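You operate a simulated robot arm through the tools that you are given. There is no shell and no other tool. Be economical: measure what you need, move in short steps, check, and stop when the job is done.

You are at the controls of a simulated robot arm. One attempt, no reset.

## Task
Load the yellow rubber block into the turn plate's pocket and turn the plate a quarter turn clockwise.
Fine: bring the pocket to the yellow pointer first; shut the upper drawer.

It is judged by the outcome, as a careful person would: the job done as asked, and still so three seconds after it is handed in. It fails if anything else is knocked over, pushed out of place, dropped, spilled or broken.

## Robot
A 6-joint arm with a two-finger parallel gripper, fixed in place. Base frame: the origin is at the foot of the arm, x ahead of it, y to its left, z up. Units: mm, degrees, N and s.
With the tool pointing down near the work surface it reaches from about 220 to 660 mm from the base axis. Its first joint turns from -66.0 to 66.0 degrees. Payload 2.9 kg.
The TCP is the grasp point between the finger pads, 30 mm short of the fingertips. In the tool frame z runs along the fingers and y along their closing line. The gripper opens to 110 mm. The fingers are 20 mm wide and 10 mm thick; the gripper's body (48 by 112 mm) begins 55 mm behind the TCP.
Orientation is that of the tool frame in the base frame, as a unit quaternion [w, x, y, z]. With the fingers straight down and closing along the base's y, the tool's x points along the base's -x, its y along +y and its z along -z.

## Interface
- The arm moves only by the tool arm_command. Its argument "targets" is a list of rows, each a list of 3 entries, a list of its own where there are three numbers: the shift along the tool's x, y, z in units of 100 mm (1.0 is 100 mm), then the turn, a rotation vector about the tool's x, y, z in units of 180 degrees (1.0 is 180 degrees), then the gripper command, from -1 (fully open) to 1 (shut), values between in proportion. In form: [[[dx, dy, dz], [ax, ay, az], claw], ...]. A call has 1 to 8 rows; each row is the pose to reach, as a shift and turn from the pose commanded when the call began, along the tool's axes at that moment. A call with a number of a shift or a turn outside -1 to 1 is refused whole. A row lasts 0.2 s, in which the tool goes at most 50 mm and 8.6 degrees; a call with a longer step from one row to the next is refused whole, and so is a gripper value outside its range. Where a pose cannot be reached the arm comes as near as it can. A force on the tool above 70 N (or 10 N above the force at the start of the call, whichever is more), or a blocked arm, ends the call early, and 0.2 s more pass. The fingers move at their own pace (about 108 mm/s each) and stop on an object; they squeeze with about 32 N. The grip force told is the motor's: it shows also when the fingers shut on nothing. Time passes only in rows, and 0.2 s behind the last, so rows that repeat a pose let the fingers close. It gives the time, the measured TCP pose, the force on the tool (base axes), the opening and the grip force at its end, in the units of the frame above (readings bear some noise).
- Cameras (640 x 400 px; columns grow to the right, rows downward): "scene" is fixed at [73.3, 424.1, 1404.9]; the picture's right is [-0.81, -0.58, 0.00], its down [-0.21, 0.30, -0.93] and it looks along [0.54, -0.75, -0.37] (base axes); focal length 327 px, centre (320, 200). "wrist" rides on the gripper at [72, 17, -103] in the tool frame; the picture's right is [-0.23, 0.97, 0.00], its down [-0.76, -0.18, -0.62] and it looks along [-0.61, -0.14, 0.78] (tool axes); focal length 222 px, centre (320, 200). There is no depth. A picture from a camera that has moved, and an enlarged one, comes with that camera's place and axes in the base frame and with its lens.
- grab_frame(camera): a new picture of that camera. No time passes.
- enlarge(camera, box): a new picture of the part [left, top, right, bottom] of that camera's present view, enlarged. No time passes.
- job_done(): hands the job in; it is judged then, once.

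Work in short steps. Places have to be worked out from the pictures, the camera data and where the tool is seen: move nearer, look again, correct. Check each grasp and each placing, and mend what went wrong. You have 120 turns and 76 pictures in all, those below and enlarged ones among them. Open the gripper and draw the arm clear of the work before you hand the job in, unless the task says otherwise; then end with one line.

The tools are called as name(argument=value, ...) on one line, values as JSON. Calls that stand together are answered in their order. arm_command: Moves the arm, as the interface text tells. Its arguments: {"type":"object","properties":{"targets":{"type":"array","items":{"type":"array"}}},"required":["targets"]} The other tools are called the same way: grab_frame (camera) takes a picture; enlarge (camera, box) takes an enlarged picture of a part of a camera's view; job_done () hands the job in.

At the start:

```text
clock: 0.0
ee_pos: [281.4, -146.7, 1313.4]
tool_rot: [0.001, 0.0, 1.0, 0.0]
contact_force: [0.5, 0.1, -0.5]
width: 109.9
grip_force: 0.1
```

scene: 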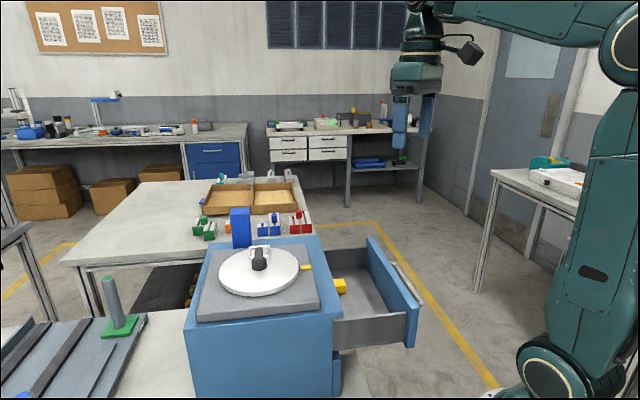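
wrist: 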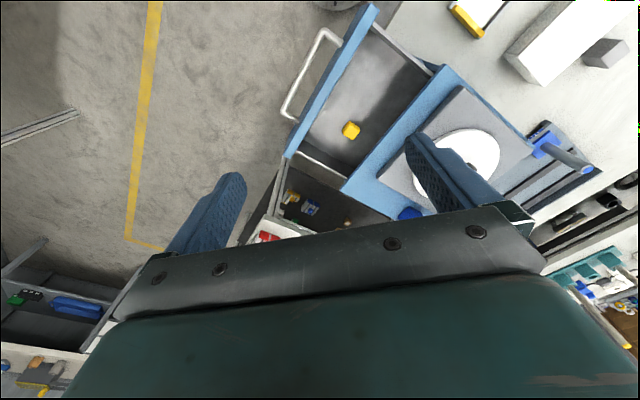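

The scene shows a cabinet with a turn plate on top and an open drawer holding a yellow block. I enlarge both views for details.

enlarge(camera="scene", box=[180, 190, 440, 352])

enlarge(camera="wrist", box=[260, 0, 640, 238])

```text
2.46 times, centred on (310, 271) of scene
camera zoom: at [73.3, 424.1, 1404.9], right [-0.81, -0.58, 0.0], down [-0.21, 0.3, -0.93], along [0.54, -0.75, -0.37], focal length 805 px, centre (345, 25)
```

zoom: 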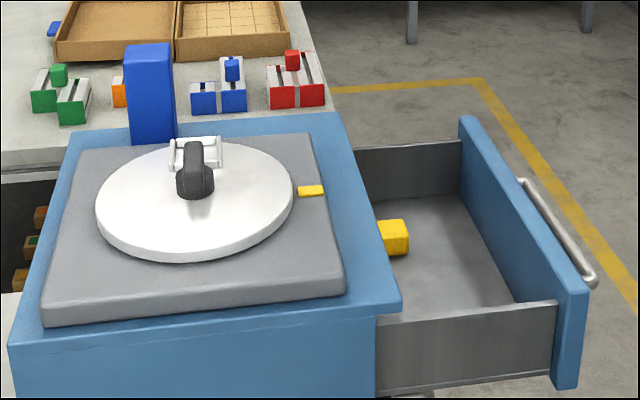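

```text
1.68 times, centred on (450, 119) of wrist
camera zoom: at [208.3, -128.9, 1417.5], right [0.23, 0.97, 0.0], down [0.76, -0.18, 0.62], along [0.61, -0.14, -0.78], focal length 373 px, centre (102, 336)
```

zoom: 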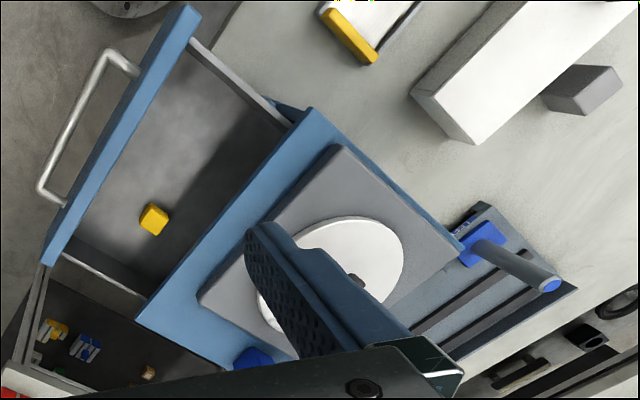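

The plate is at roughly (468, 71, 1053) and the block at roughly (405, -110, 940). I move the camera nearer to the plate for a better look.

arm_command(targets=[[[-0.12, 0.33, 0], [0, 0, 0], -1], [[-0.24, 0.66, 0], [0, 0, 0], -1], [[-0.36, 1.0, 0], [0, 0, 0], -1]])

arm_command(targets=[[[-0.12, 0.33, 0], [0, 0, 0], -1], [[-0.24, 0.66, 0], [0, 0, 0], -1], [[-0.36, 1.0, 0], [0, 0, 0], -1]])

grab_frame(camera="wrist")

```text
clock: 0.8
ee_pos: [318.1, -44.8, 1314.3]
tool_rot: [0.0, 0.0, 1.0, 0.0]
contact_force: [0.7, 0.4, 0.5]
width: 110.1
grip_force: 0.0
```

```text
clock: 1.6
ee_pos: [351.7, 53.5, 1315.0]
tool_rot: [0.001, 0.001, 1.0, 0.0]
contact_force: [1.2, 0.2, 0.7]
width: 110.3
grip_force: 0.0
```

```text
71 pictures are left
camera wrist: at [278.7, 71.9, 1419.3], right [0.23, 0.97, 0.0], down [0.76, -0.18, 0.62], along [0.61, -0.14, -0.78], focal length 222 px, centre (320, 200)
```

wrist: 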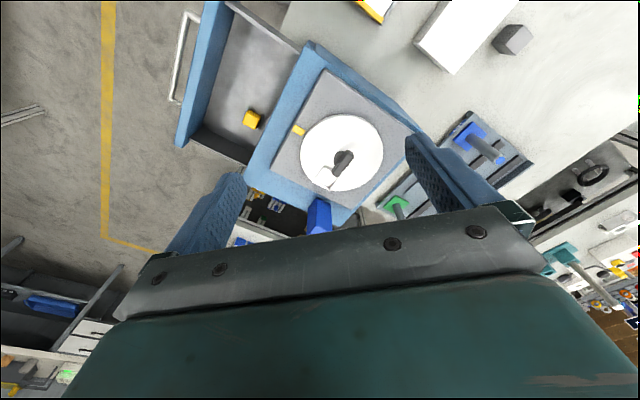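

enlarge(camera="wrist", box=[260, 80, 420, 180])

enlarge(camera="wrist", box=[160, 0, 480, 200])

enlarge(camera="scene", box=[200, 225, 340, 312])

```text
4.00 times, centred on (340, 130) of wrist
camera zoom: at [278.7, 71.9, 1419.3], right [0.23, 0.97, 0.0], down [0.76, -0.18, 0.62], along [0.61, -0.14, -0.78], focal length 888 px, centre (240, 480)
```

zoom: 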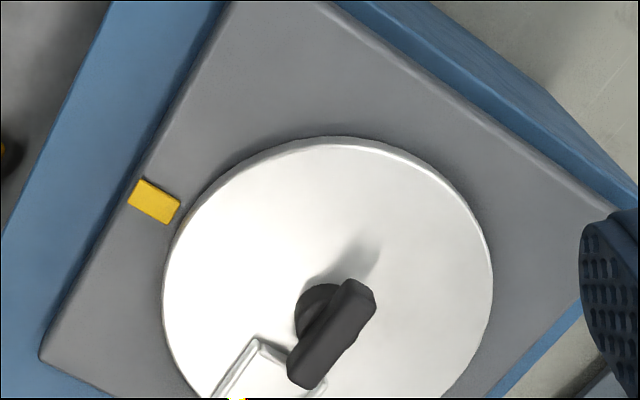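

```text
2.00 times, centred on (320, 100) of wrist
camera zoom: at [278.7, 71.9, 1419.3], right [0.23, 0.97, 0.0], down [0.76, -0.18, 0.62], along [0.61, -0.14, -0.78], focal length 444 px, centre (320, 400)
```

zoom: 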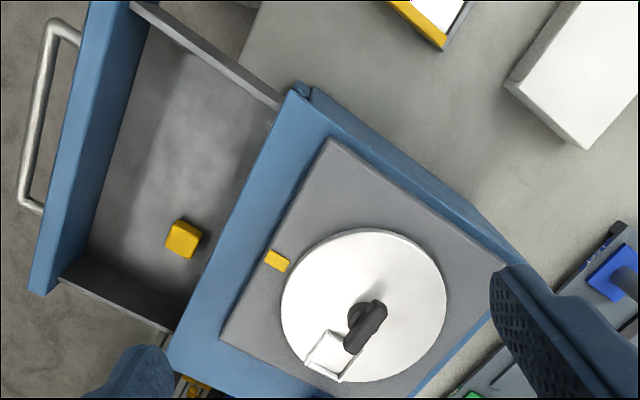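

```text
4.57 times, centred on (270, 268) of scene
camera zoom: at [73.3, 424.1, 1404.9], right [-0.81, -0.58, 0.0], down [-0.21, 0.3, -0.93], along [0.54, -0.75, -0.37], focal length 1496 px, centre (549, -113)
```

zoom: 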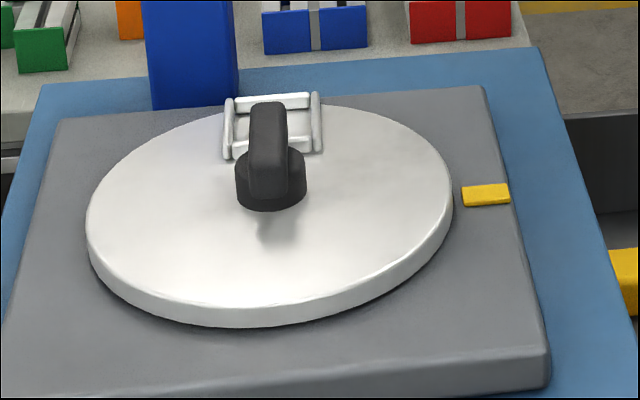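

The pocket sits about a quarter turn counterclockwise of the pointer; the knob bar is over the plate axis. I descend partway above the plate, turning the tool so the fingers will straddle the bar.

arm_command(targets=[[[-0.08, 0, 0.2], [0, 0, 0.0456], -0.5], [[-0.16, 0, 0.4], [0, 0, 0.0911], -0.5], [[-0.24, 0, 0.6], [0, 0, 0.1367], -0.5], [[-0.32, 0, 0.7], [0, 0, 0.1822], -0.5], [[-0.4, 0, 0.8], [0, 0, 0.2278], -0.5]])

grab_frame(camera="wrist")

```text
clock: 2.8
ee_pos: [394.5, 53.4, 1234.5]
tool_rot: [0.001, 0.351, 0.936, 0.0]
contact_force: [-0.1, 0.4, -0.3]
width: 82.4
grip_force: 0.1
```

```text
67 pictures are left
camera wrist: at [349.4, 115.1, 1338.0], right [0.81, 0.58, 0.0], down [0.46, -0.63, 0.62], along [0.37, -0.51, -0.78], focal length 222 px, centre (320, 200)
```

wrist: 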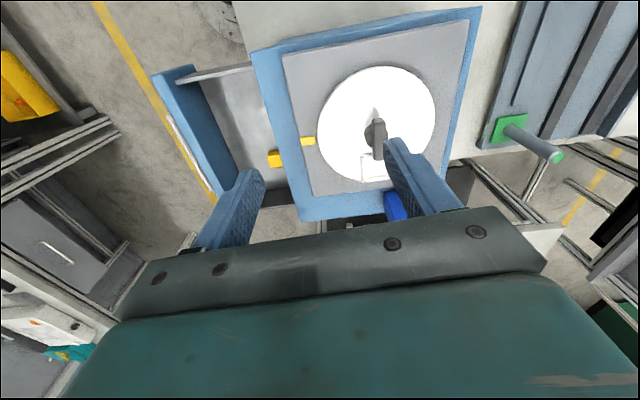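

enlarge(camera="wrist", box=[288, 55, 448, 155])

enlarge(camera="wrist", box=[260, 110, 420, 210])

```text
4.00 times, centred on (368, 105) of wrist
camera zoom: at [349.4, 115.1, 1338.0], right [0.81, 0.58, 0.0], down [0.46, -0.63, 0.62], along [0.37, -0.51, -0.78], focal length 888 px, centre (128, 580)
```

zoom: 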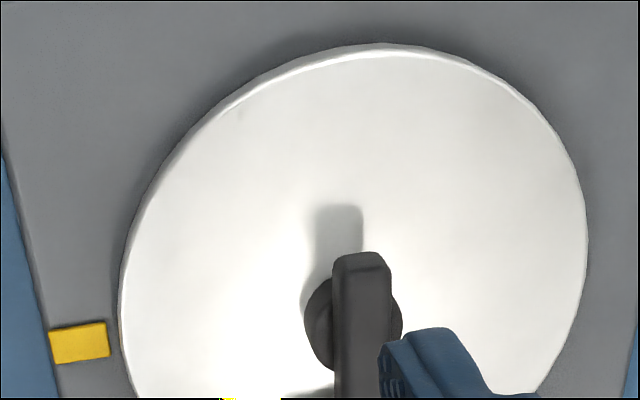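

```text
4.00 times, centred on (340, 160) of wrist
camera zoom: at [349.4, 115.1, 1338.0], right [0.81, 0.58, 0.0], down [0.46, -0.63, 0.62], along [0.37, -0.51, -0.78], focal length 888 px, centre (240, 360)
```

zoom: 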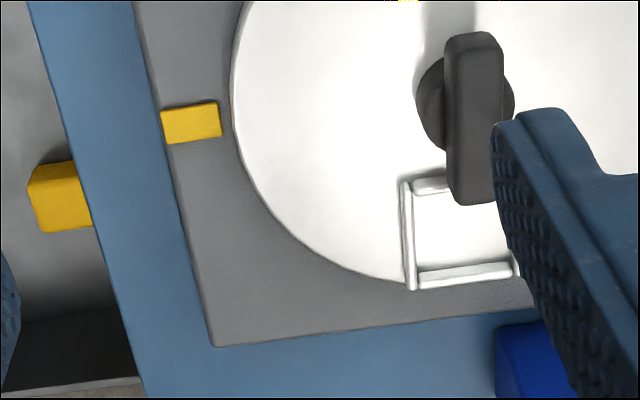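

Centre estimates agree at about (469, 71), with the bar along -45° and its top near z = 1105. I move over the axis at z = 1170, trimming the tool turn to 45°.

arm_command(targets=[[[-0.22, 0.3, 0.2], [0, 0, 0.01], -0.3], [[-0.446, 0.607, 0.4], [0, 0, 0.0222], -0.2], [[-0.446, 0.607, 0.64], [0, 0, 0.0222], -0.2]])

grab_frame(camera="wrist")

enlarge(camera="scene", box=[180, 190, 340, 290])

```text
clock: 3.6
ee_pos: [468.1, 69.4, 1169.6]
tool_rot: [0.001, 0.383, 0.924, 0.001]
contact_force: [0.2, 0.7, 0.2]
width: 66.1
grip_force: 0.1
```

```text
64 pictures are left
camera wrist: at [428.2, 132.7, 1273.7], right [0.85, 0.53, 0.0], down [0.41, -0.66, 0.62], along [0.33, -0.53, -0.78], focal length 222 px, centre (320, 200)
```

wrist: 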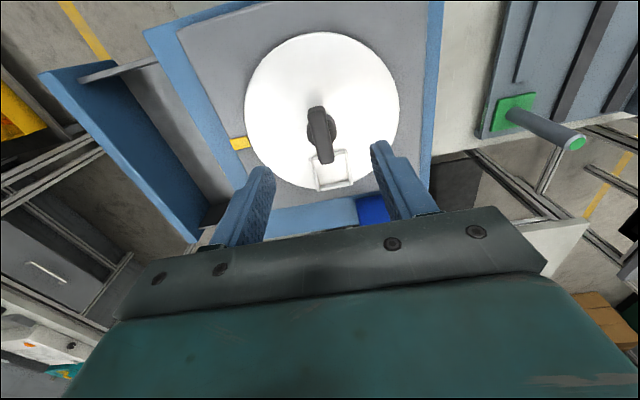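

```text
4.00 times, centred on (260, 240) of scene
camera zoom: at [73.3, 424.1, 1404.9], right [-0.81, -0.58, 0.0], down [-0.21, 0.3, -0.93], along [0.54, -0.75, -0.37], focal length 1309 px, centre (560, 40)
```

zoom: 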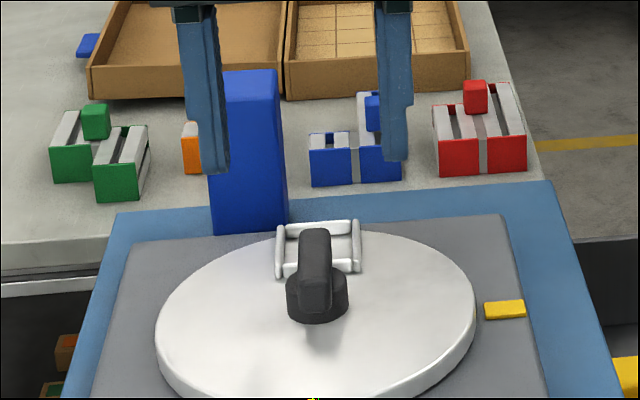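

The tool is centred over the bar within a few millimetres. I descend 65 mm and close on the bar.

arm_command(targets=[[[0, 0, 0.3], [0, 0, 0], -0.2], [[0, 0, 0.65], [0, 0, 0], -0.2], [[0, 0, 0.65], [0, 0, 0], -0.2]])

enlarge(camera="scene", box=[180, 190, 340, 290])

```text
clock: 4.4
ee_pos: [468.0, 69.1, 1105.5]
tool_rot: [0.001, 0.383, 0.924, 0.0]
contact_force: [-0.6, 0.3, 0.7]
width: 65.9
grip_force: 0.0
```

```text
4.00 times, centred on (260, 240) of scene
camera zoom: at [73.3, 424.1, 1404.9], right [-0.81, -0.58, 0.0], down [-0.21, 0.3, -0.93], along [0.54, -0.75, -0.37], focal length 1309 px, centre (560, 40)
```

zoom: 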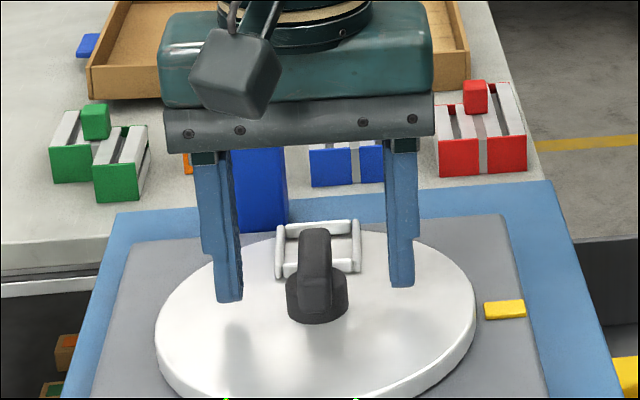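

Fingers straddle the bar well clear of the disc. Closing.

arm_command(targets=[[[0, 0, 0], [0, 0, 0], 0.3], [[0, 0, 0], [0, 0, 0], 1], [[0, 0, 0], [0, 0, 0], 1]])

enlarge(camera="scene", box=[180, 190, 340, 290])

```text
clock: 5.2
ee_pos: [466.3, 70.4, 1105.7]
tool_rot: [0.001, 0.382, 0.924, 0.001]
contact_force: [4.2, 5.2, -2.9]
width: 15.0
grip_force: 45.0
```

```text
4.00 times, centred on (260, 240) of scene
camera zoom: at [73.5, 424.3, 1404.8], right [-0.81, -0.58, 0.0], down [-0.22, 0.3, -0.93], along [0.54, -0.76, -0.37], focal length 1309 px, centre (560, 40)
```

zoom: 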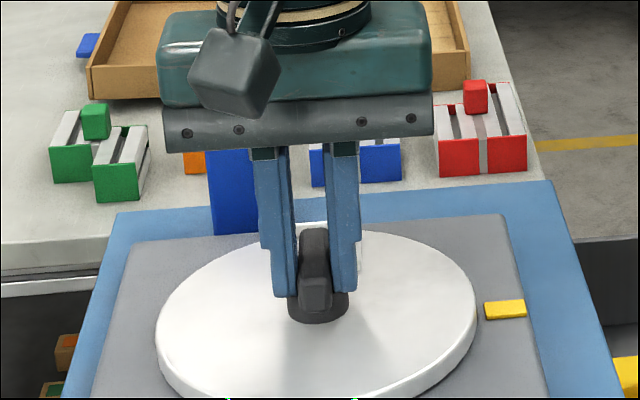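

The bar is gripped at 15 mm. I start turning it clockwise, 45° first.

arm_command(targets=[[[0, 0, 0], [0, 0, 0.04], 1], [[0, 0, 0], [0, 0, 0.08], 1], [[0, 0, 0], [0, 0, 0.125], 1], [[0, 0, 0], [0, 0, 0.17], 1], [[0, 0, 0], [0, 0, 0.21], 1], [[0, 0, 0], [0, 0, 0.25], 1]])

enlarge(camera="scene", box=[180, 190, 340, 290])

```text
clock: 6.6
ee_pos: [466.6, 73.4, 1106.0]
tool_rot: [0.001, 0.704, 0.71, 0.002]
contact_force: [1.5, 26.4, 5.7]
width: 34.4
grip_force: 45.4
```

```text
4.00 times, centred on (260, 240) of scene
camera zoom: at [73.2, 425.0, 1404.6], right [-0.81, -0.58, 0.0], down [-0.21, 0.3, -0.93], along [0.54, -0.76, -0.37], focal length 1309 px, centre (560, 40)
```

zoom: 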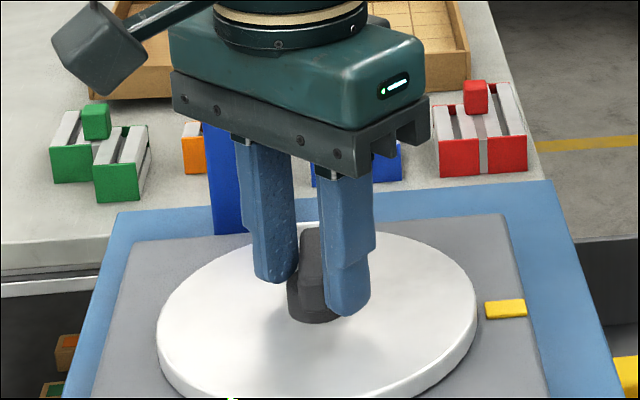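

The fingers opened to 34 mm while turning, so they slipped around the bar rather than turning it cleanly. I look at the plate from the wrist.

grab_frame(camera="wrist")

enlarge(camera="wrist", box=[220, 70, 420, 195])

```text
59 pictures are left
camera wrist: at [482.3, 146.5, 1209.3], right [0.98, -0.22, 0.0], down [-0.17, -0.76, 0.62], along [-0.13, -0.61, -0.78], focal length 222 px, centre (320, 200)
```

wrist: 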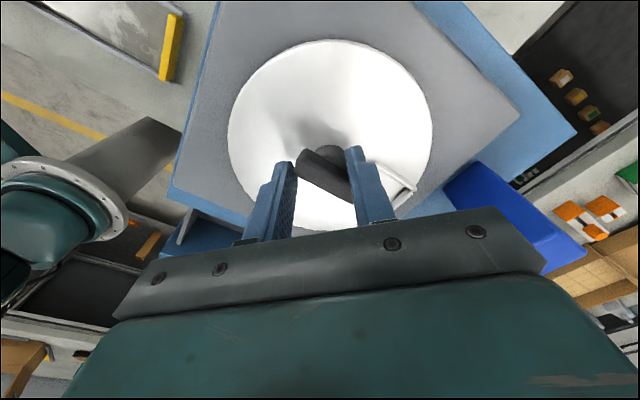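

```text
3.20 times, centred on (320, 132) of wrist
camera zoom: at [482.3, 146.5, 1209.3], right [0.98, -0.22, 0.0], down [-0.17, -0.76, 0.62], along [-0.13, -0.61, -0.78], focal length 711 px, centre (320, 416)
```

zoom: 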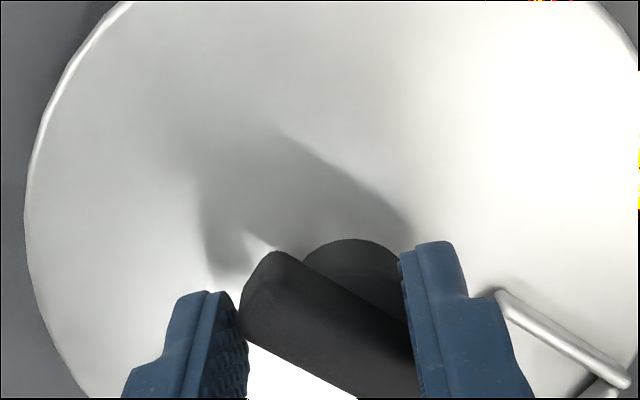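

The plate hasn't moved. The joint may be heavily damped or stiff, so I hold this pose under squeeze and see whether the width creeps back.

arm_command(targets=[[[0, 0, 0], [0, 0, 0], 1], [[0, 0, 0], [0, 0, 0], 1], [[0, 0, 0], [0, 0, 0], 1], [[0, 0, 0], [0, 0, 0], 1], [[0, 0, 0], [0, 0, 0], 1]])

```text
clock: 7.8
ee_pos: [466.1, 72.8, 1106.2]
tool_rot: [-0.001, 0.704, 0.71, 0.001]
contact_force: [4.6, 28.9, 5.1]
width: 34.4
grip_force: 44.8
```

No creep: it is either very stiff or stopped in this direction. I rotate back to aligned and then test 17° counterclockwise.

arm_command(targets=[[[0, 0, 0], [0, 0, -0.04], 1], [[0, 0, 0], [0, 0, -0.08], 1], [[0, 0, 0], [0, 0, -0.125], 1], [[0, 0, 0], [0, 0, -0.17], 1], [[0, 0, 0], [0, 0, -0.21], 1], [[0, 0, 0], [0, 0, -0.25], 1], [[0, 0, 0], [0, 0, -0.25], 1]])

arm_command(targets=[[[0, 0, 0], [0, 0, -0.03], 1], [[0, 0, 0], [0, 0, -0.06], 1], [[0, 0, 0], [0, 0, -0.1], 1], [[0, 0, 0], [0, 0, -0.1], 1]])

enlarge(camera="scene", box=[180, 190, 340, 290])

```text
clock: 9.4
ee_pos: [467.3, 68.6, 1104.8]
tool_rot: [0.002, 0.384, 0.923, 0.001]
contact_force: [17.9, 0.4, -4.4]
width: 14.7
grip_force: 44.4
```

```text
clock: 10.4
ee_pos: [466.1, 68.3, 1104.7]
tool_rot: [0.0, 0.233, 0.972, -0.001]
contact_force: [5.5, -11.1, -9.8]
width: 14.8
grip_force: 44.9
```

```text
4.00 times, centred on (260, 240) of scene
camera zoom: at [73.6, 423.8, 1405.0], right [-0.81, -0.58, 0.0], down [-0.22, 0.3, -0.93], along [0.54, -0.75, -0.37], focal length 1309 px, centre (560, 40)
```

zoom: 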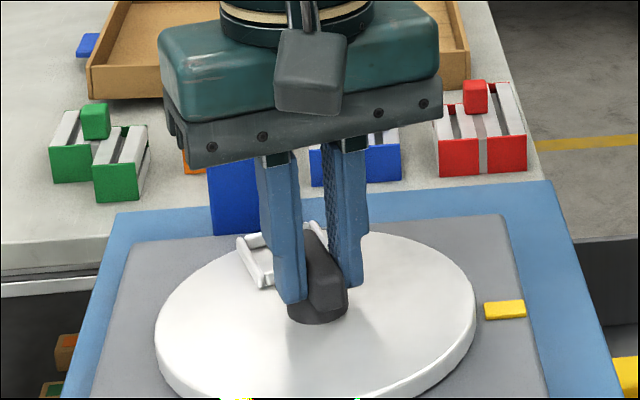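

Counterclockwise the plate follows easily, so a stop blocked clockwise travel; the pocket must go round to the pointer counterclockwise (270°). I keep turning that way.

arm_command(targets=[[[0, 0, 0], [0, 0, -0.045], 1], [[0, 0, 0], [0, 0, -0.09], 1], [[0, 0, 0], [0, 0, -0.135], 1], [[0, 0, 0], [0, 0, -0.18], 1], [[0, 0, 0], [0, 0, -0.225], 1], [[0, 0, 0], [0, 0, -0.27], 1], [[0, 0, 0], [0, 0, -0.315], 1], [[0, 0, 0], [0, 0, -0.36], 1]])

arm_command(targets=[[[0, 0, 0], [0, 0, -0.045], 1], [[0, 0, 0], [0, 0, -0.09], 1], [[0, 0, 0], [0, 0, -0.135], 1], [[0, 0, 0], [0, 0, -0.18], 1], [[0, 0, 0], [0, 0, -0.225], 1], [[0, 0, 0], [0, 0, -0.27], 1], [[0, 0, 0], [0, 0, -0.27], 1]])

enlarge(camera="scene", box=[180, 190, 340, 290])

```text
clock: 12.2
ee_pos: [468.3, 62.4, 1104.6]
tool_rot: [0.001, -0.315, 0.949, -0.002]
contact_force: [0.5, -56.7, 3.4]
width: 14.8
grip_force: 44.9
```

```text
clock: 13.8
ee_pos: [471.4, 66.1, 1106.3]
tool_rot: [0.007, -0.681, 0.733, -0.006]
contact_force: [48.8, -36.9, -5.8]
width: 15.1
grip_force: 45.0
```

```text
4.00 times, centred on (260, 240) of scene
camera zoom: at [74.9, 423.0, 1405.2], right [-0.81, -0.58, 0.0], down [-0.22, 0.3, -0.93], along [0.54, -0.75, -0.37], focal length 1309 px, centre (560, 40)
```

zoom: 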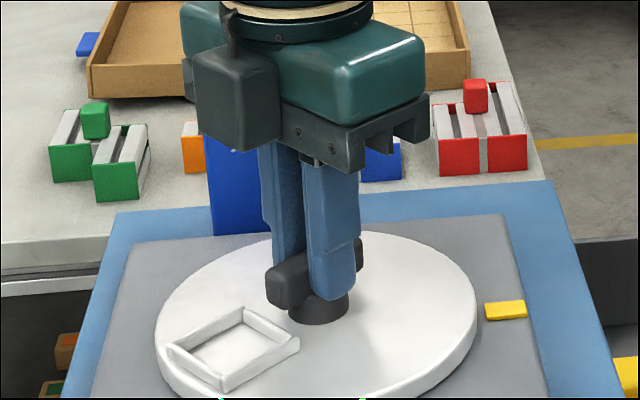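

The pocket is now near 86°. Side force shows I gripped a few millimetres off axis, so I release, lift, and look before regrasping from the other side.

arm_command(targets=[[[0, 0, 0], [0, 0, 0], 0.2], [[0, 0, 0], [0, 0, 0], -0.1], [[0, 0, -0.1], [0, 0, 0], -0.2], [[0, 0, -0.4], [0, 0, 0], -0.2], [[0, 0, -0.8], [0, 0, 0], -0.2]])

grab_frame(camera="wrist")

enlarge(camera="scene", box=[180, 190, 340, 290])

```text
clock: 15.0
ee_pos: [464.2, 70.7, 1189.4]
tool_rot: [0.001, -0.685, 0.728, 0.0]
contact_force: [0.3, 0.1, -0.2]
width: 66.2
grip_force: 0.0
```

```text
55 pictures are left
camera wrist: at [442.8, 0.6, 1292.5], right [-0.96, 0.29, 0.0], down [0.22, 0.75, 0.62], along [0.18, 0.6, -0.78], focal length 222 px, centre (320, 200)
```

wrist: 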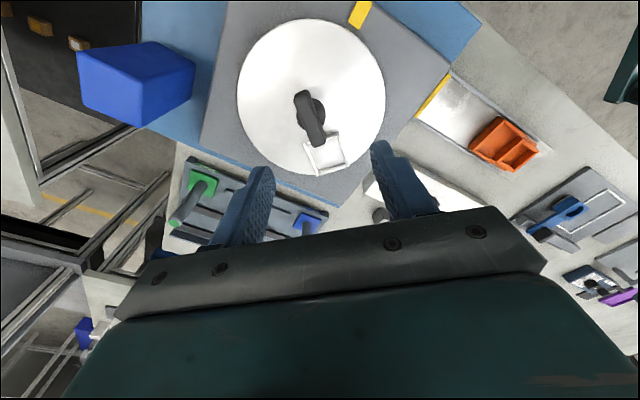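

```text
4.00 times, centred on (260, 240) of scene
camera zoom: at [73.3, 424.1, 1404.9], right [-0.81, -0.58, 0.0], down [-0.21, 0.3, -0.93], along [0.54, -0.75, -0.37], focal length 1309 px, centre (560, 40)
```

zoom: 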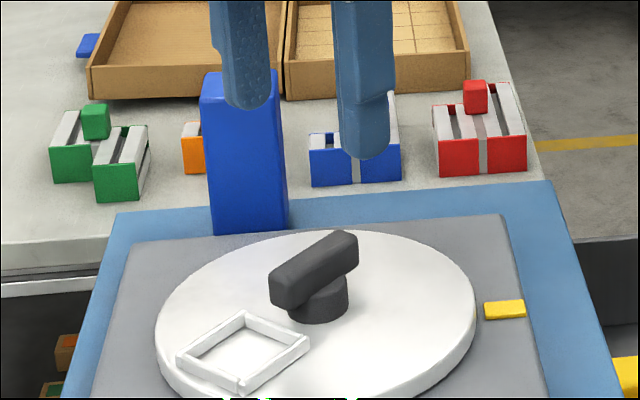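

Refitting the disc from two views puts the axis at about (470, 68) and disc top near z = 1068. I recentre and rotate the raised tool back 180° for the next grasp.

arm_command(targets=[[[0.023, -0.06, 0], [0, 0, 0.045], -0.2], [[0.023, -0.06, 0], [0, 0, 0.09], -0.2], [[0.023, -0.06, 0], [0, 0, 0.135], -0.2], [[0.023, -0.06, 0], [0, 0, 0.18], -0.2], [[0.023, -0.06, 0], [0, 0, 0.225], -0.2], [[0.023, -0.06, 0], [0, 0, 0.27], -0.2], [[0.023, -0.06, 0], [0, 0, 0.315], -0.2], [[0.023, -0.06, 0], [0, 0, 0.36], -0.2]])

arm_command(targets=[[[0, 0, 0], [0, 0, 0.045], -0.2], [[0, 0, 0], [0, 0, 0.09], -0.2], [[0, 0, 0], [0, 0, 0.135], -0.2], [[0, 0, 0], [0, 0, 0.18], -0.2], [[0, 0, 0], [0, 0, 0.225], -0.2], [[0, 0, 0], [0, 0, 0.27], -0.2], [[0, 0, 0], [0, 0, 0.315], -0.2], [[0, 0, 0], [0, 0, 0.36], -0.2]])

arm_command(targets=[[[0, 0, 0], [0, 0, 0.045], -0.2], [[0, 0, 0], [0, 0, 0.09], -0.2], [[0, 0, 0], [0, 0, 0.135], -0.2], [[0, 0, 0], [0, 0, 0.18], -0.2], [[0, 0, 0], [0, 0, 0.225], -0.2], [[0, 0, 0], [0, 0, 0.28], -0.2]])

grab_frame(camera="wrist")

```text
clock: 16.8
ee_pos: [473.5, 67.7, 1185.9]
tool_rot: [0.002, -0.185, 0.983, 0.0]
contact_force: [0.1, 1.0, -0.2]
width: 65.9
grip_force: 0.1
```

```text
clock: 18.6
ee_pos: [473.0, 67.7, 1185.0]
tool_rot: [0.001, 0.37, 0.929, 0.0]
contact_force: [0.4, -0.9, 0.3]
width: 66.0
grip_force: 0.1
```

```text
refused: row 6 steps farther than a row can; nothing moved
```

```text
53 pictures are left
camera wrist: at [430.8, 130.4, 1288.7], right [0.83, 0.55, 0.0], down [0.43, -0.65, 0.62], along [0.35, -0.52, -0.78], focal length 222 px, centre (320, 200)
```

wrist: 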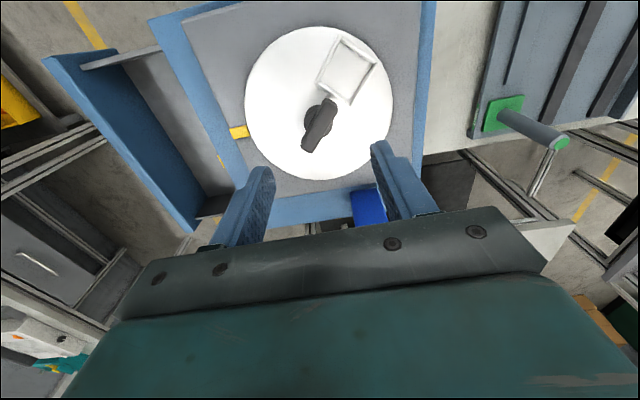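

Third call was refused for a slightly large last step; I finish the rotation (50.6°) with smaller steps and a 3 mm recentring.

arm_command(targets=[[[0.022, -0.021, 0], [0, 0, 0.045], -0.2], [[0.022, -0.021, 0], [0, 0, 0.09], -0.2], [[0.022, -0.021, 0], [0, 0, 0.135], -0.2], [[0.022, -0.021, 0], [0, 0, 0.18], -0.2], [[0.022, -0.021, 0], [0, 0, 0.225], -0.2], [[0.022, -0.021, 0], [0, 0, 0.26], -0.2], [[0.022, -0.021, 0], [0, 0, 0.281], -0.2]])

grab_frame(camera="wrist")

```text
clock: 20.2
ee_pos: [471.2, 66.7, 1184.8]
tool_rot: [0.001, 0.731, 0.683, 0.0]
contact_force: [0.5, 0.1, -0.3]
width: 66.1
grip_force: 0.1
```

```text
52 pictures are left
camera wrist: at [491.4, 139.1, 1288.9], right [0.96, -0.29, 0.0], down [-0.23, -0.75, 0.62], along [-0.18, -0.6, -0.78], focal length 222 px, centre (320, 200)
```

wrist: 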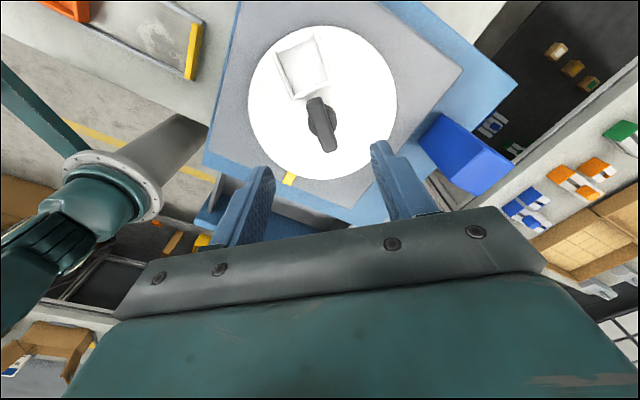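

Aligned with the bar again. Descend to z = 1106 and grip.

arm_command(targets=[[[0, 0, 0.4], [0, 0, 0], -0.2], [[0, 0, 0.785], [0, 0, 0], -0.2], [[0, 0, 0.785], [0, 0, 0], 0.3], [[0, 0, 0.785], [0, 0, 0], 1], [[0, 0, 0.785], [0, 0, 0], 1], [[0, 0, 0.785], [0, 0, 0], 1]])

enlarge(camera="scene", box=[180, 190, 340, 290])

```text
clock: 21.6
ee_pos: [473.6, 66.6, 1106.7]
tool_rot: [0.004, 0.73, 0.683, 0.006]
contact_force: [39.0, -9.7, -7.0]
width: 14.8
grip_force: 45.5
```

```text
4.00 times, centred on (260, 240) of scene
camera zoom: at [74.7, 423.8, 1404.9], right [-0.81, -0.58, 0.0], down [-0.22, 0.3, -0.93], along [0.54, -0.75, -0.37], focal length 1309 px, centre (560, 40)
```

zoom: 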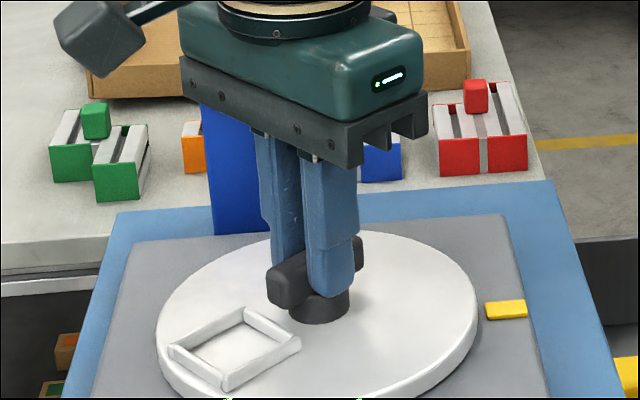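

A 39 N side force indicates the axis is ~3 mm further in +x; I shift to relieve it.

arm_command(targets=[[[0, 0.027, 0], [0, 0, 0], 1], [[0, 0.027, 0], [0, 0, 0], 1]])

```text
clock: 22.2
ee_pos: [471.2, 66.8, 1106.7]
tool_rot: [0.002, 0.73, 0.683, 0.002]
contact_force: [16.3, -10.5, 4.6]
width: 14.6
grip_force: 44.6
```

Force dropped to 16 N. Now turning counterclockwise 65°.

arm_command(targets=[[[0, 0.015, 0], [0, 0, -0.045], 1], [[0, 0.015, 0], [0, 0, -0.09], 1], [[0, 0.015, 0], [0, 0, -0.135], 1], [[0, 0.015, 0], [0, 0, -0.18], 1], [[0, 0.015, 0], [0, 0, -0.225], 1], [[0, 0.015, 0], [0, 0, -0.27], 1], [[0, 0.015, 0], [0, 0, -0.315], 1], [[0, 0.015, 0], [0, 0, -0.36], 1]])

enlarge(camera="scene", box=[180, 190, 340, 290])

```text
clock: 24.0
ee_pos: [471.0, 64.5, 1107.1]
tool_rot: [-0.003, 0.249, 0.968, -0.001]
contact_force: [-32.4, -16.6, 20.9]
width: 14.8
grip_force: 44.8
```

```text
4.00 times, centred on (260, 240) of scene
camera zoom: at [72.0, 423.5, 1405.2], right [-0.81, -0.58, 0.0], down [-0.21, 0.3, -0.93], along [0.54, -0.75, -0.37], focal length 1309 px, centre (560, 40)
```

zoom: 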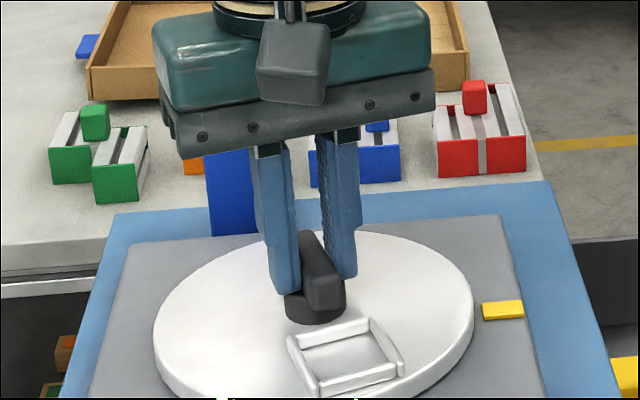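

Good; the plate follows. I continue another 65° with a small shift to relieve side force.

arm_command(targets=[[[0.016, -0.023, 0], [0, 0, -0.045], 1], [[0.016, -0.023, 0], [0, 0, -0.09], 1], [[0.016, -0.023, 0], [0, 0, -0.135], 1], [[0.016, -0.023, 0], [0, 0, -0.18], 1], [[0.016, -0.023, 0], [0, 0, -0.225], 1], [[0.016, -0.023, 0], [0, 0, -0.27], 1], [[0.016, -0.023, 0], [0, 0, -0.315], 1], [[0.016, -0.023, 0], [0, 0, -0.36], 1]])

enlarge(camera="scene", box=[180, 190, 340, 290])

```text
clock: 25.8
ee_pos: [471.3, 63.1, 1107.1]
tool_rot: [0.0, -0.307, 0.952, 0.0]
contact_force: [-13.8, -16.4, 10.0]
width: 14.6
grip_force: 45.4
```

```text
4.00 times, centred on (260, 240) of scene
camera zoom: at [72.7, 423.5, 1405.1], right [-0.81, -0.58, 0.0], down [-0.21, 0.3, -0.93], along [0.54, -0.75, -0.37], focal length 1309 px, centre (560, 40)
```

zoom: 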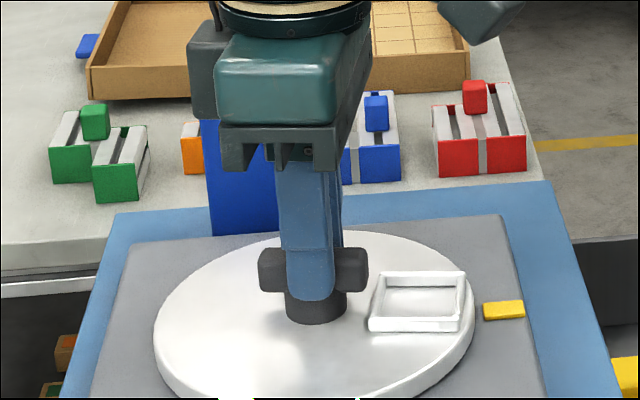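

Offset is now 35.8°; the pointer is at about 44°. I turn the last 8° and check from the wrist.

arm_command(targets=[[[0, 0, 0], [0, 0, -0.022], 1], [[0, 0, 0], [0, 0, -0.045], 1], [[0, 0, 0], [0, 0, -0.045], 1]])

enlarge(camera="wrist", box=[220, 0, 460, 150])

enlarge(camera="scene", box=[200, 225, 340, 312])

```text
clock: 26.6
ee_pos: [470.2, 63.9, 1106.9]
tool_rot: [0.0, -0.373, 0.928, 0.0]
contact_force: [-6.5, -27.9, -0.1]
width: 14.8
grip_force: 44.8
```

```text
2.67 times, centred on (340, 75) of wrist
camera zoom: at [406.8, 27.0, 1210.8], right [-0.51, 0.86, 0.0], down [0.67, 0.4, 0.62], along [0.54, 0.32, -0.78], focal length 592 px, centre (267, 533)
```

zoom: 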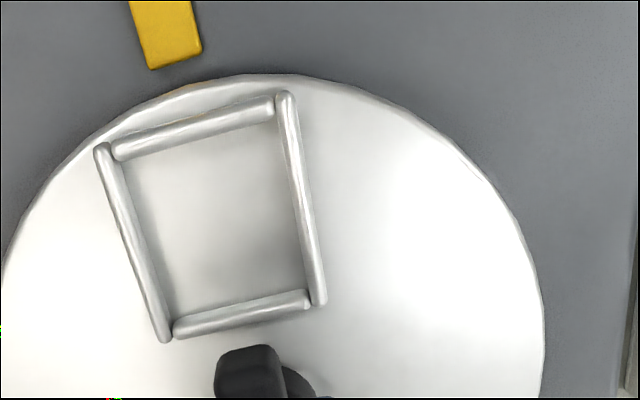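

```text
4.57 times, centred on (270, 268) of scene
camera zoom: at [73.1, 423.2, 1405.2], right [-0.81, -0.58, 0.0], down [-0.21, 0.3, -0.93], along [0.54, -0.75, -0.37], focal length 1496 px, centre (549, -113)
```

zoom: 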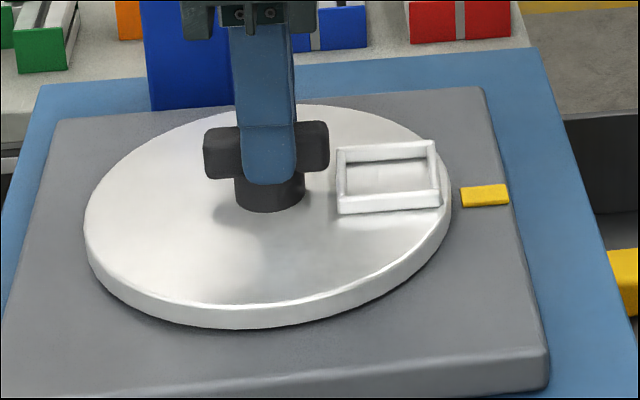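

The pocket's centreline points straight at the yellow pointer. I release and lift clear.

arm_command(targets=[[[0, 0, 0], [0, 0, 0], 0.4], [[0, 0, 0], [0, 0, 0], 0.0], [[0, 0, -0.3], [0, 0, 0], 0.0], [[0, 0, -0.7], [0, 0, -0.007], 0.0], [[0, 0, -1.0], [0, 0, -0.007], 0.0]])

arm_command(targets=[[[0.28, -0.13, 0], [0, 0, 0], 0.0], [[0.56, -0.26, 0], [0, 0, 0], 0.0], [[0.84, -0.39, 0], [0, 0, 0], 0.0]])

arm_command(targets=[[[0.28, -0.13, 0], [0, 0, 0], 0.0], [[0.56, -0.26, 0], [0, 0, 0], 0.0], [[0.84, -0.39, 0], [0, 0, 0], 0.0]])

grab_frame(camera="wrist")

enlarge(camera="scene", box=[180, 190, 440, 352])

```text
clock: 27.8
ee_pos: [471.1, 67.3, 1207.6]
tool_rot: [0.0, -0.385, 0.923, -0.001]
contact_force: [-0.9, -0.4, -0.7]
width: 55.1
grip_force: 0.0
```

```text
clock: 28.6
ee_pos: [439.1, -17.6, 1206.4]
tool_rot: [0.001, -0.384, 0.923, 0.0]
contact_force: [-0.9, 0.2, -0.5]
width: 54.9
grip_force: 0.1
```

```text
clock: 29.4
ee_pos: [410.4, -107.4, 1208.2]
tool_rot: [0.001, -0.384, 0.923, -0.001]
contact_force: [-0.3, -0.7, -0.4]
width: 55.0
grip_force: 0.0
```

```text
46 pictures are left
camera wrist: at [345.9, -146.9, 1312.0], right [-0.53, 0.85, 0.0], down [0.66, 0.42, 0.62], along [0.53, 0.33, -0.78], focal length 222 px, centre (320, 200)
```

wrist: 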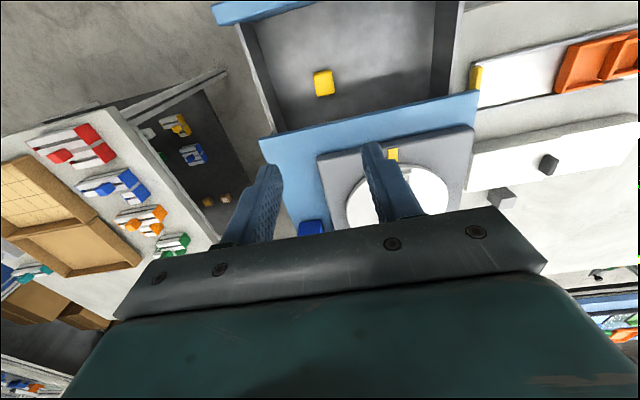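

```text
2.46 times, centred on (310, 271) of scene
camera zoom: at [73.3, 424.1, 1404.9], right [-0.81, -0.58, 0.0], down [-0.21, 0.3, -0.93], along [0.54, -0.75, -0.37], focal length 805 px, centre (345, 25)
```

zoom: 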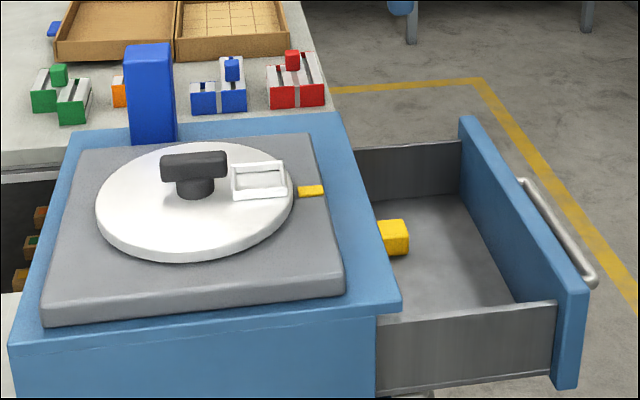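

Block position is consistent at about (404, -105.5, 942). I enlarge to see its orientation and surroundings.

enlarge(camera="wrist", box=[230, 0, 470, 150])

enlarge(camera="wrist", box=[284, 58, 364, 108])

```text
2.67 times, centred on (350, 75) of wrist
camera zoom: at [345.9, -146.9, 1312.0], right [-0.53, 0.85, 0.0], down [0.66, 0.42, 0.62], along [0.53, 0.33, -0.78], focal length 592 px, centre (240, 533)
```

zoom: 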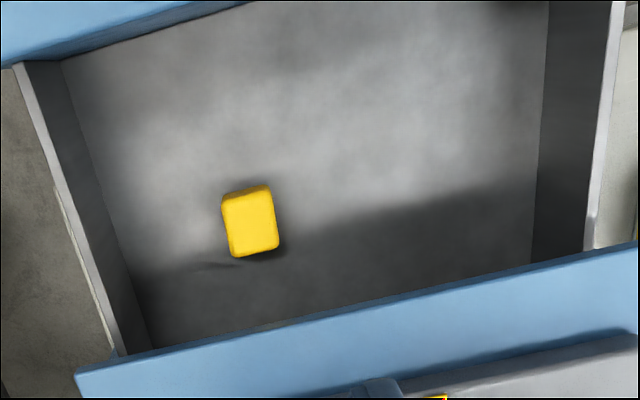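

```text
8.00 times, centred on (324, 83) of wrist
camera zoom: at [345.9, -146.9, 1312.0], right [-0.53, 0.85, 0.0], down [0.66, 0.42, 0.62], along [0.53, 0.33, -0.78], focal length 1777 px, centre (288, 1136)
```

zoom: 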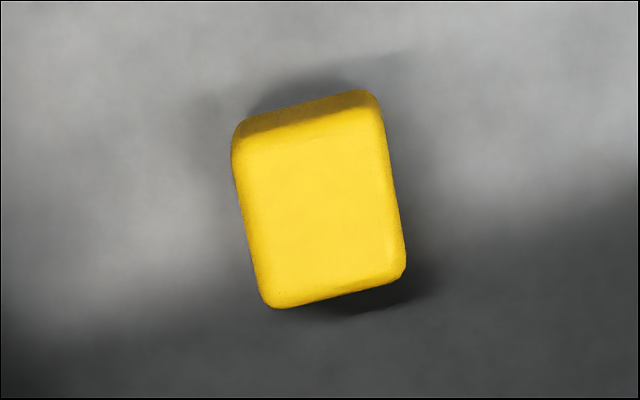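

Block is square to the cabinet. The gripper body must clear the cabinet edge, so I aim about 6 mm outward of block centre and descend in two stages.

arm_command(targets=[[[0.1, 0.062, 0.3], [0, 0, 0], 0.0], [[0.1, 0.062, 0.7], [0, 0, 0], 0.0], [[0.1, 0.062, 1.0], [0, 0, 0], 0.0]])

arm_command(targets=[[[0, 0, 0.3], [0, 0, 0], 0.0], [[0, 0, 0.6], [0, 0, 0], 0.0]])

grab_frame(camera="wrist")

enlarge(camera="scene", box=[260, 170, 440, 282])

```text
clock: 30.2
ee_pos: [398.4, -111.4, 1106.2]
tool_rot: [0.0, -0.384, 0.923, -0.001]
contact_force: [-0.2, 0.2, -0.2]
width: 55.2
grip_force: 0.1
```

```text
clock: 30.8
ee_pos: [399.5, -110.7, 1045.7]
tool_rot: [0.001, -0.385, 0.923, -0.001]
contact_force: [0.1, 0.4, 0.3]
width: 55.0
grip_force: 0.1
```

```text
42 pictures are left
camera wrist: at [336.1, -149.0, 1149.7], right [-0.53, 0.85, 0.0], down [0.66, 0.42, 0.62], along [0.53, 0.33, -0.78], focal length 222 px, centre (320, 200)
```

wrist: 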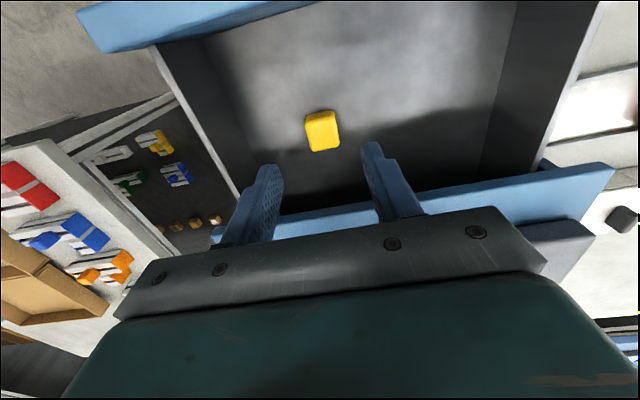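

```text
3.56 times, centred on (350, 226) of scene
camera zoom: at [73.3, 424.1, 1404.9], right [-0.81, -0.58, 0.0], down [-0.21, 0.3, -0.93], along [0.54, -0.75, -0.37], focal length 1163 px, centre (213, 108)
```

zoom: 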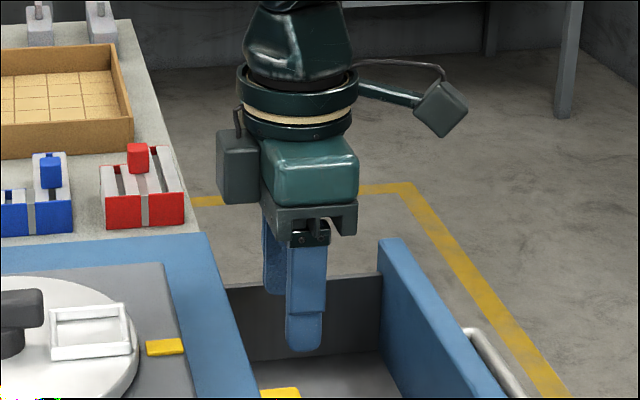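

A module on the cabinet side of the gripper would foul the cabinet top, so I tilt 17° about the closing axis to lean the body outward, away from the cabinet, and descend partway.

arm_command(targets=[[[0, 0.02, 0], [0, -0.0315, 0], 0.0], [[0, 0.02, 0], [0, -0.063, 0], 0.0], [[0, 0.02, 0], [0, -0.0944, 0], 0.0]])

arm_command(targets=[[[0.088, 0, 0.287], [0, 0, 0], 0.0], [[0.19, 0, 0.621], [0, 0, 0], 0.0], [[0.219, 0, 0.717], [0, 0, 0], 0.0]])

enlarge(camera="scene", box=[280, 210, 440, 310])

enlarge(camera="wrist", box=[200, 80, 440, 230])

```text
clock: 31.6
ee_pos: [397.4, -110.4, 1046.1]
tool_rot: [0.137, -0.38, 0.913, 0.056]
contact_force: [0.1, 0.5, -0.4]
width: 54.8
grip_force: 0.0
```

```text
clock: 32.4
ee_pos: [394.0, -110.6, 972.3]
tool_rot: [0.136, -0.38, 0.913, 0.055]
contact_force: [-0.5, 0.3, 0.0]
width: 54.8
grip_force: 0.2
```

```text
4.00 times, centred on (360, 260) of scene
camera zoom: at [73.3, 424.1, 1404.9], right [-0.81, -0.58, 0.0], down [-0.21, 0.3, -0.93], along [0.54, -0.75, -0.37], focal length 1309 px, centre (160, -40)
```

zoom: 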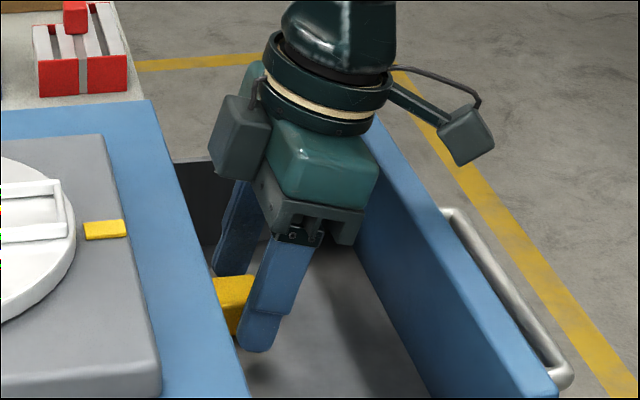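

```text
2.67 times, centred on (320, 155) of wrist
camera zoom: at [311.7, -169.0, 1050.5], right [-0.54, 0.84, 0.06], down [0.51, 0.26, 0.82], along [0.67, 0.47, -0.57], focal length 592 px, centre (320, 320)
```

zoom: 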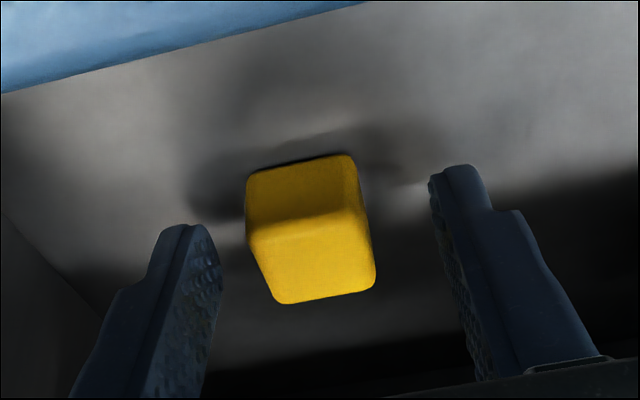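

The fingers straddle the block; the drawer floor looks to be near z = 934, so tips are about 6 mm above it. I nudge slightly and close.

arm_command(targets=[[[-0.023, -0.02, 0.028], [0, 0, 0], 0.0], [[-0.023, -0.02, 0.028], [0, 0, 0], 0.4], [[-0.023, -0.02, 0.028], [0, 0, 0], 0.7], [[-0.023, -0.02, 0.028], [0, 0, 0], 0.9], [[-0.023, -0.02, 0.028], [0, 0, 0], 0.9]])

enlarge(camera="wrist", box=[200, 80, 440, 230])

```text
clock: 33.6
ee_pos: [398.5, -110.7, 970.5]
tool_rot: [0.137, -0.38, 0.913, 0.056]
contact_force: [0.1, 0.0, -0.6]
width: 26.7
grip_force: 31.5
```

```text
2.67 times, centred on (320, 155) of wrist
camera zoom: at [315.1, -168.0, 1048.3], right [-0.54, 0.84, 0.07], down [0.51, 0.26, 0.82], along [0.67, 0.47, -0.57], focal length 592 px, centre (320, 320)
```

zoom: 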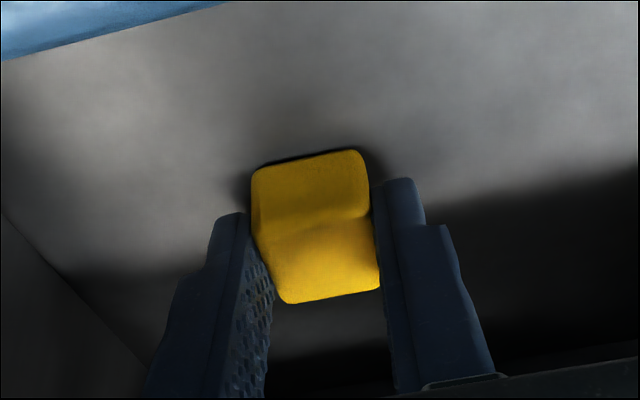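

Gripped at 26.7 mm. Lift straight up 100 mm, then another 90 mm.

arm_command(targets=[[[-0.073, 0, -0.239], [0, 0, 0], 0.9], [[-0.19, 0, -0.62], [0, 0, 0], 0.9], [[-0.292, 0, -0.956], [0, 0, 0], 0.9]])

arm_command(targets=[[[-0.117, 0, -0.382], [0, 0, 0], 0.9], [[-0.204, 0, -0.669], [0, 0, 0], 0.9], [[-0.263, 0, -0.86], [0, 0, 0], 0.9]])

arm_command(targets=[[[0, 0, 0], [0, 0.0315, 0], 0.9], [[0, 0, 0], [0, 0.063, 0], 0.9], [[0, 0, 0], [0, 0.0944, 0], 0.9]])

grab_frame(camera="wrist")

enlarge(camera="scene", box=[260, 130, 440, 242])

```text
clock: 34.4
ee_pos: [397.7, -112.0, 1071.4]
tool_rot: [0.137, -0.38, 0.913, 0.056]
contact_force: [0.1, -0.1, 0.2]
width: 26.5
grip_force: 31.9
```

```text
clock: 35.2
ee_pos: [398.7, -107.7, 1158.9]
tool_rot: [0.137, -0.38, 0.913, 0.056]
contact_force: [-0.4, 0.5, -0.4]
width: 26.5
grip_force: 32.0
```

```text
clock: 36.0
ee_pos: [398.1, -108.8, 1159.1]
tool_rot: [0.0, -0.384, 0.924, -0.001]
contact_force: [0.4, 1.0, -0.5]
width: 26.7
grip_force: 32.4
```

```text
37 pictures are left
camera wrist: at [335.2, -147.1, 1262.8], right [-0.53, 0.85, 0.0], down [0.66, 0.42, 0.62], along [0.53, 0.33, -0.78], focal length 222 px, centre (320, 200)
```

wrist: 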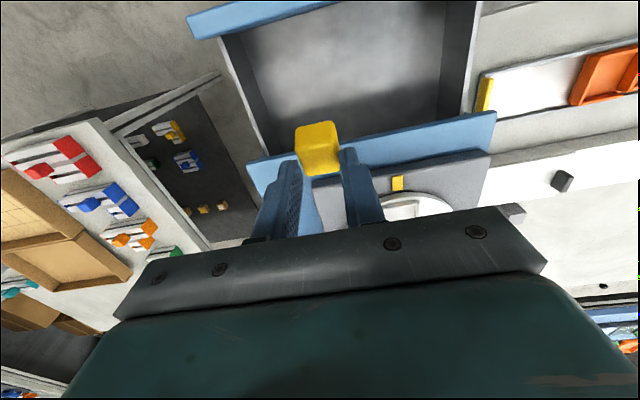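

```text
3.56 times, centred on (350, 186) of scene
camera zoom: at [73.3, 424.1, 1404.9], right [-0.81, -0.58, 0.0], down [-0.21, 0.3, -0.93], along [0.54, -0.75, -0.37], focal length 1163 px, centre (213, 250)
```

zoom: 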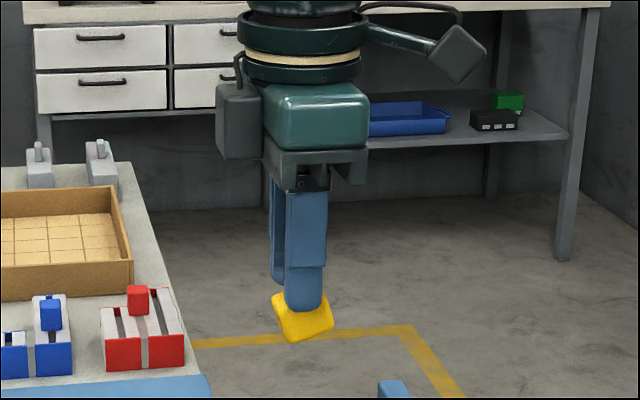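

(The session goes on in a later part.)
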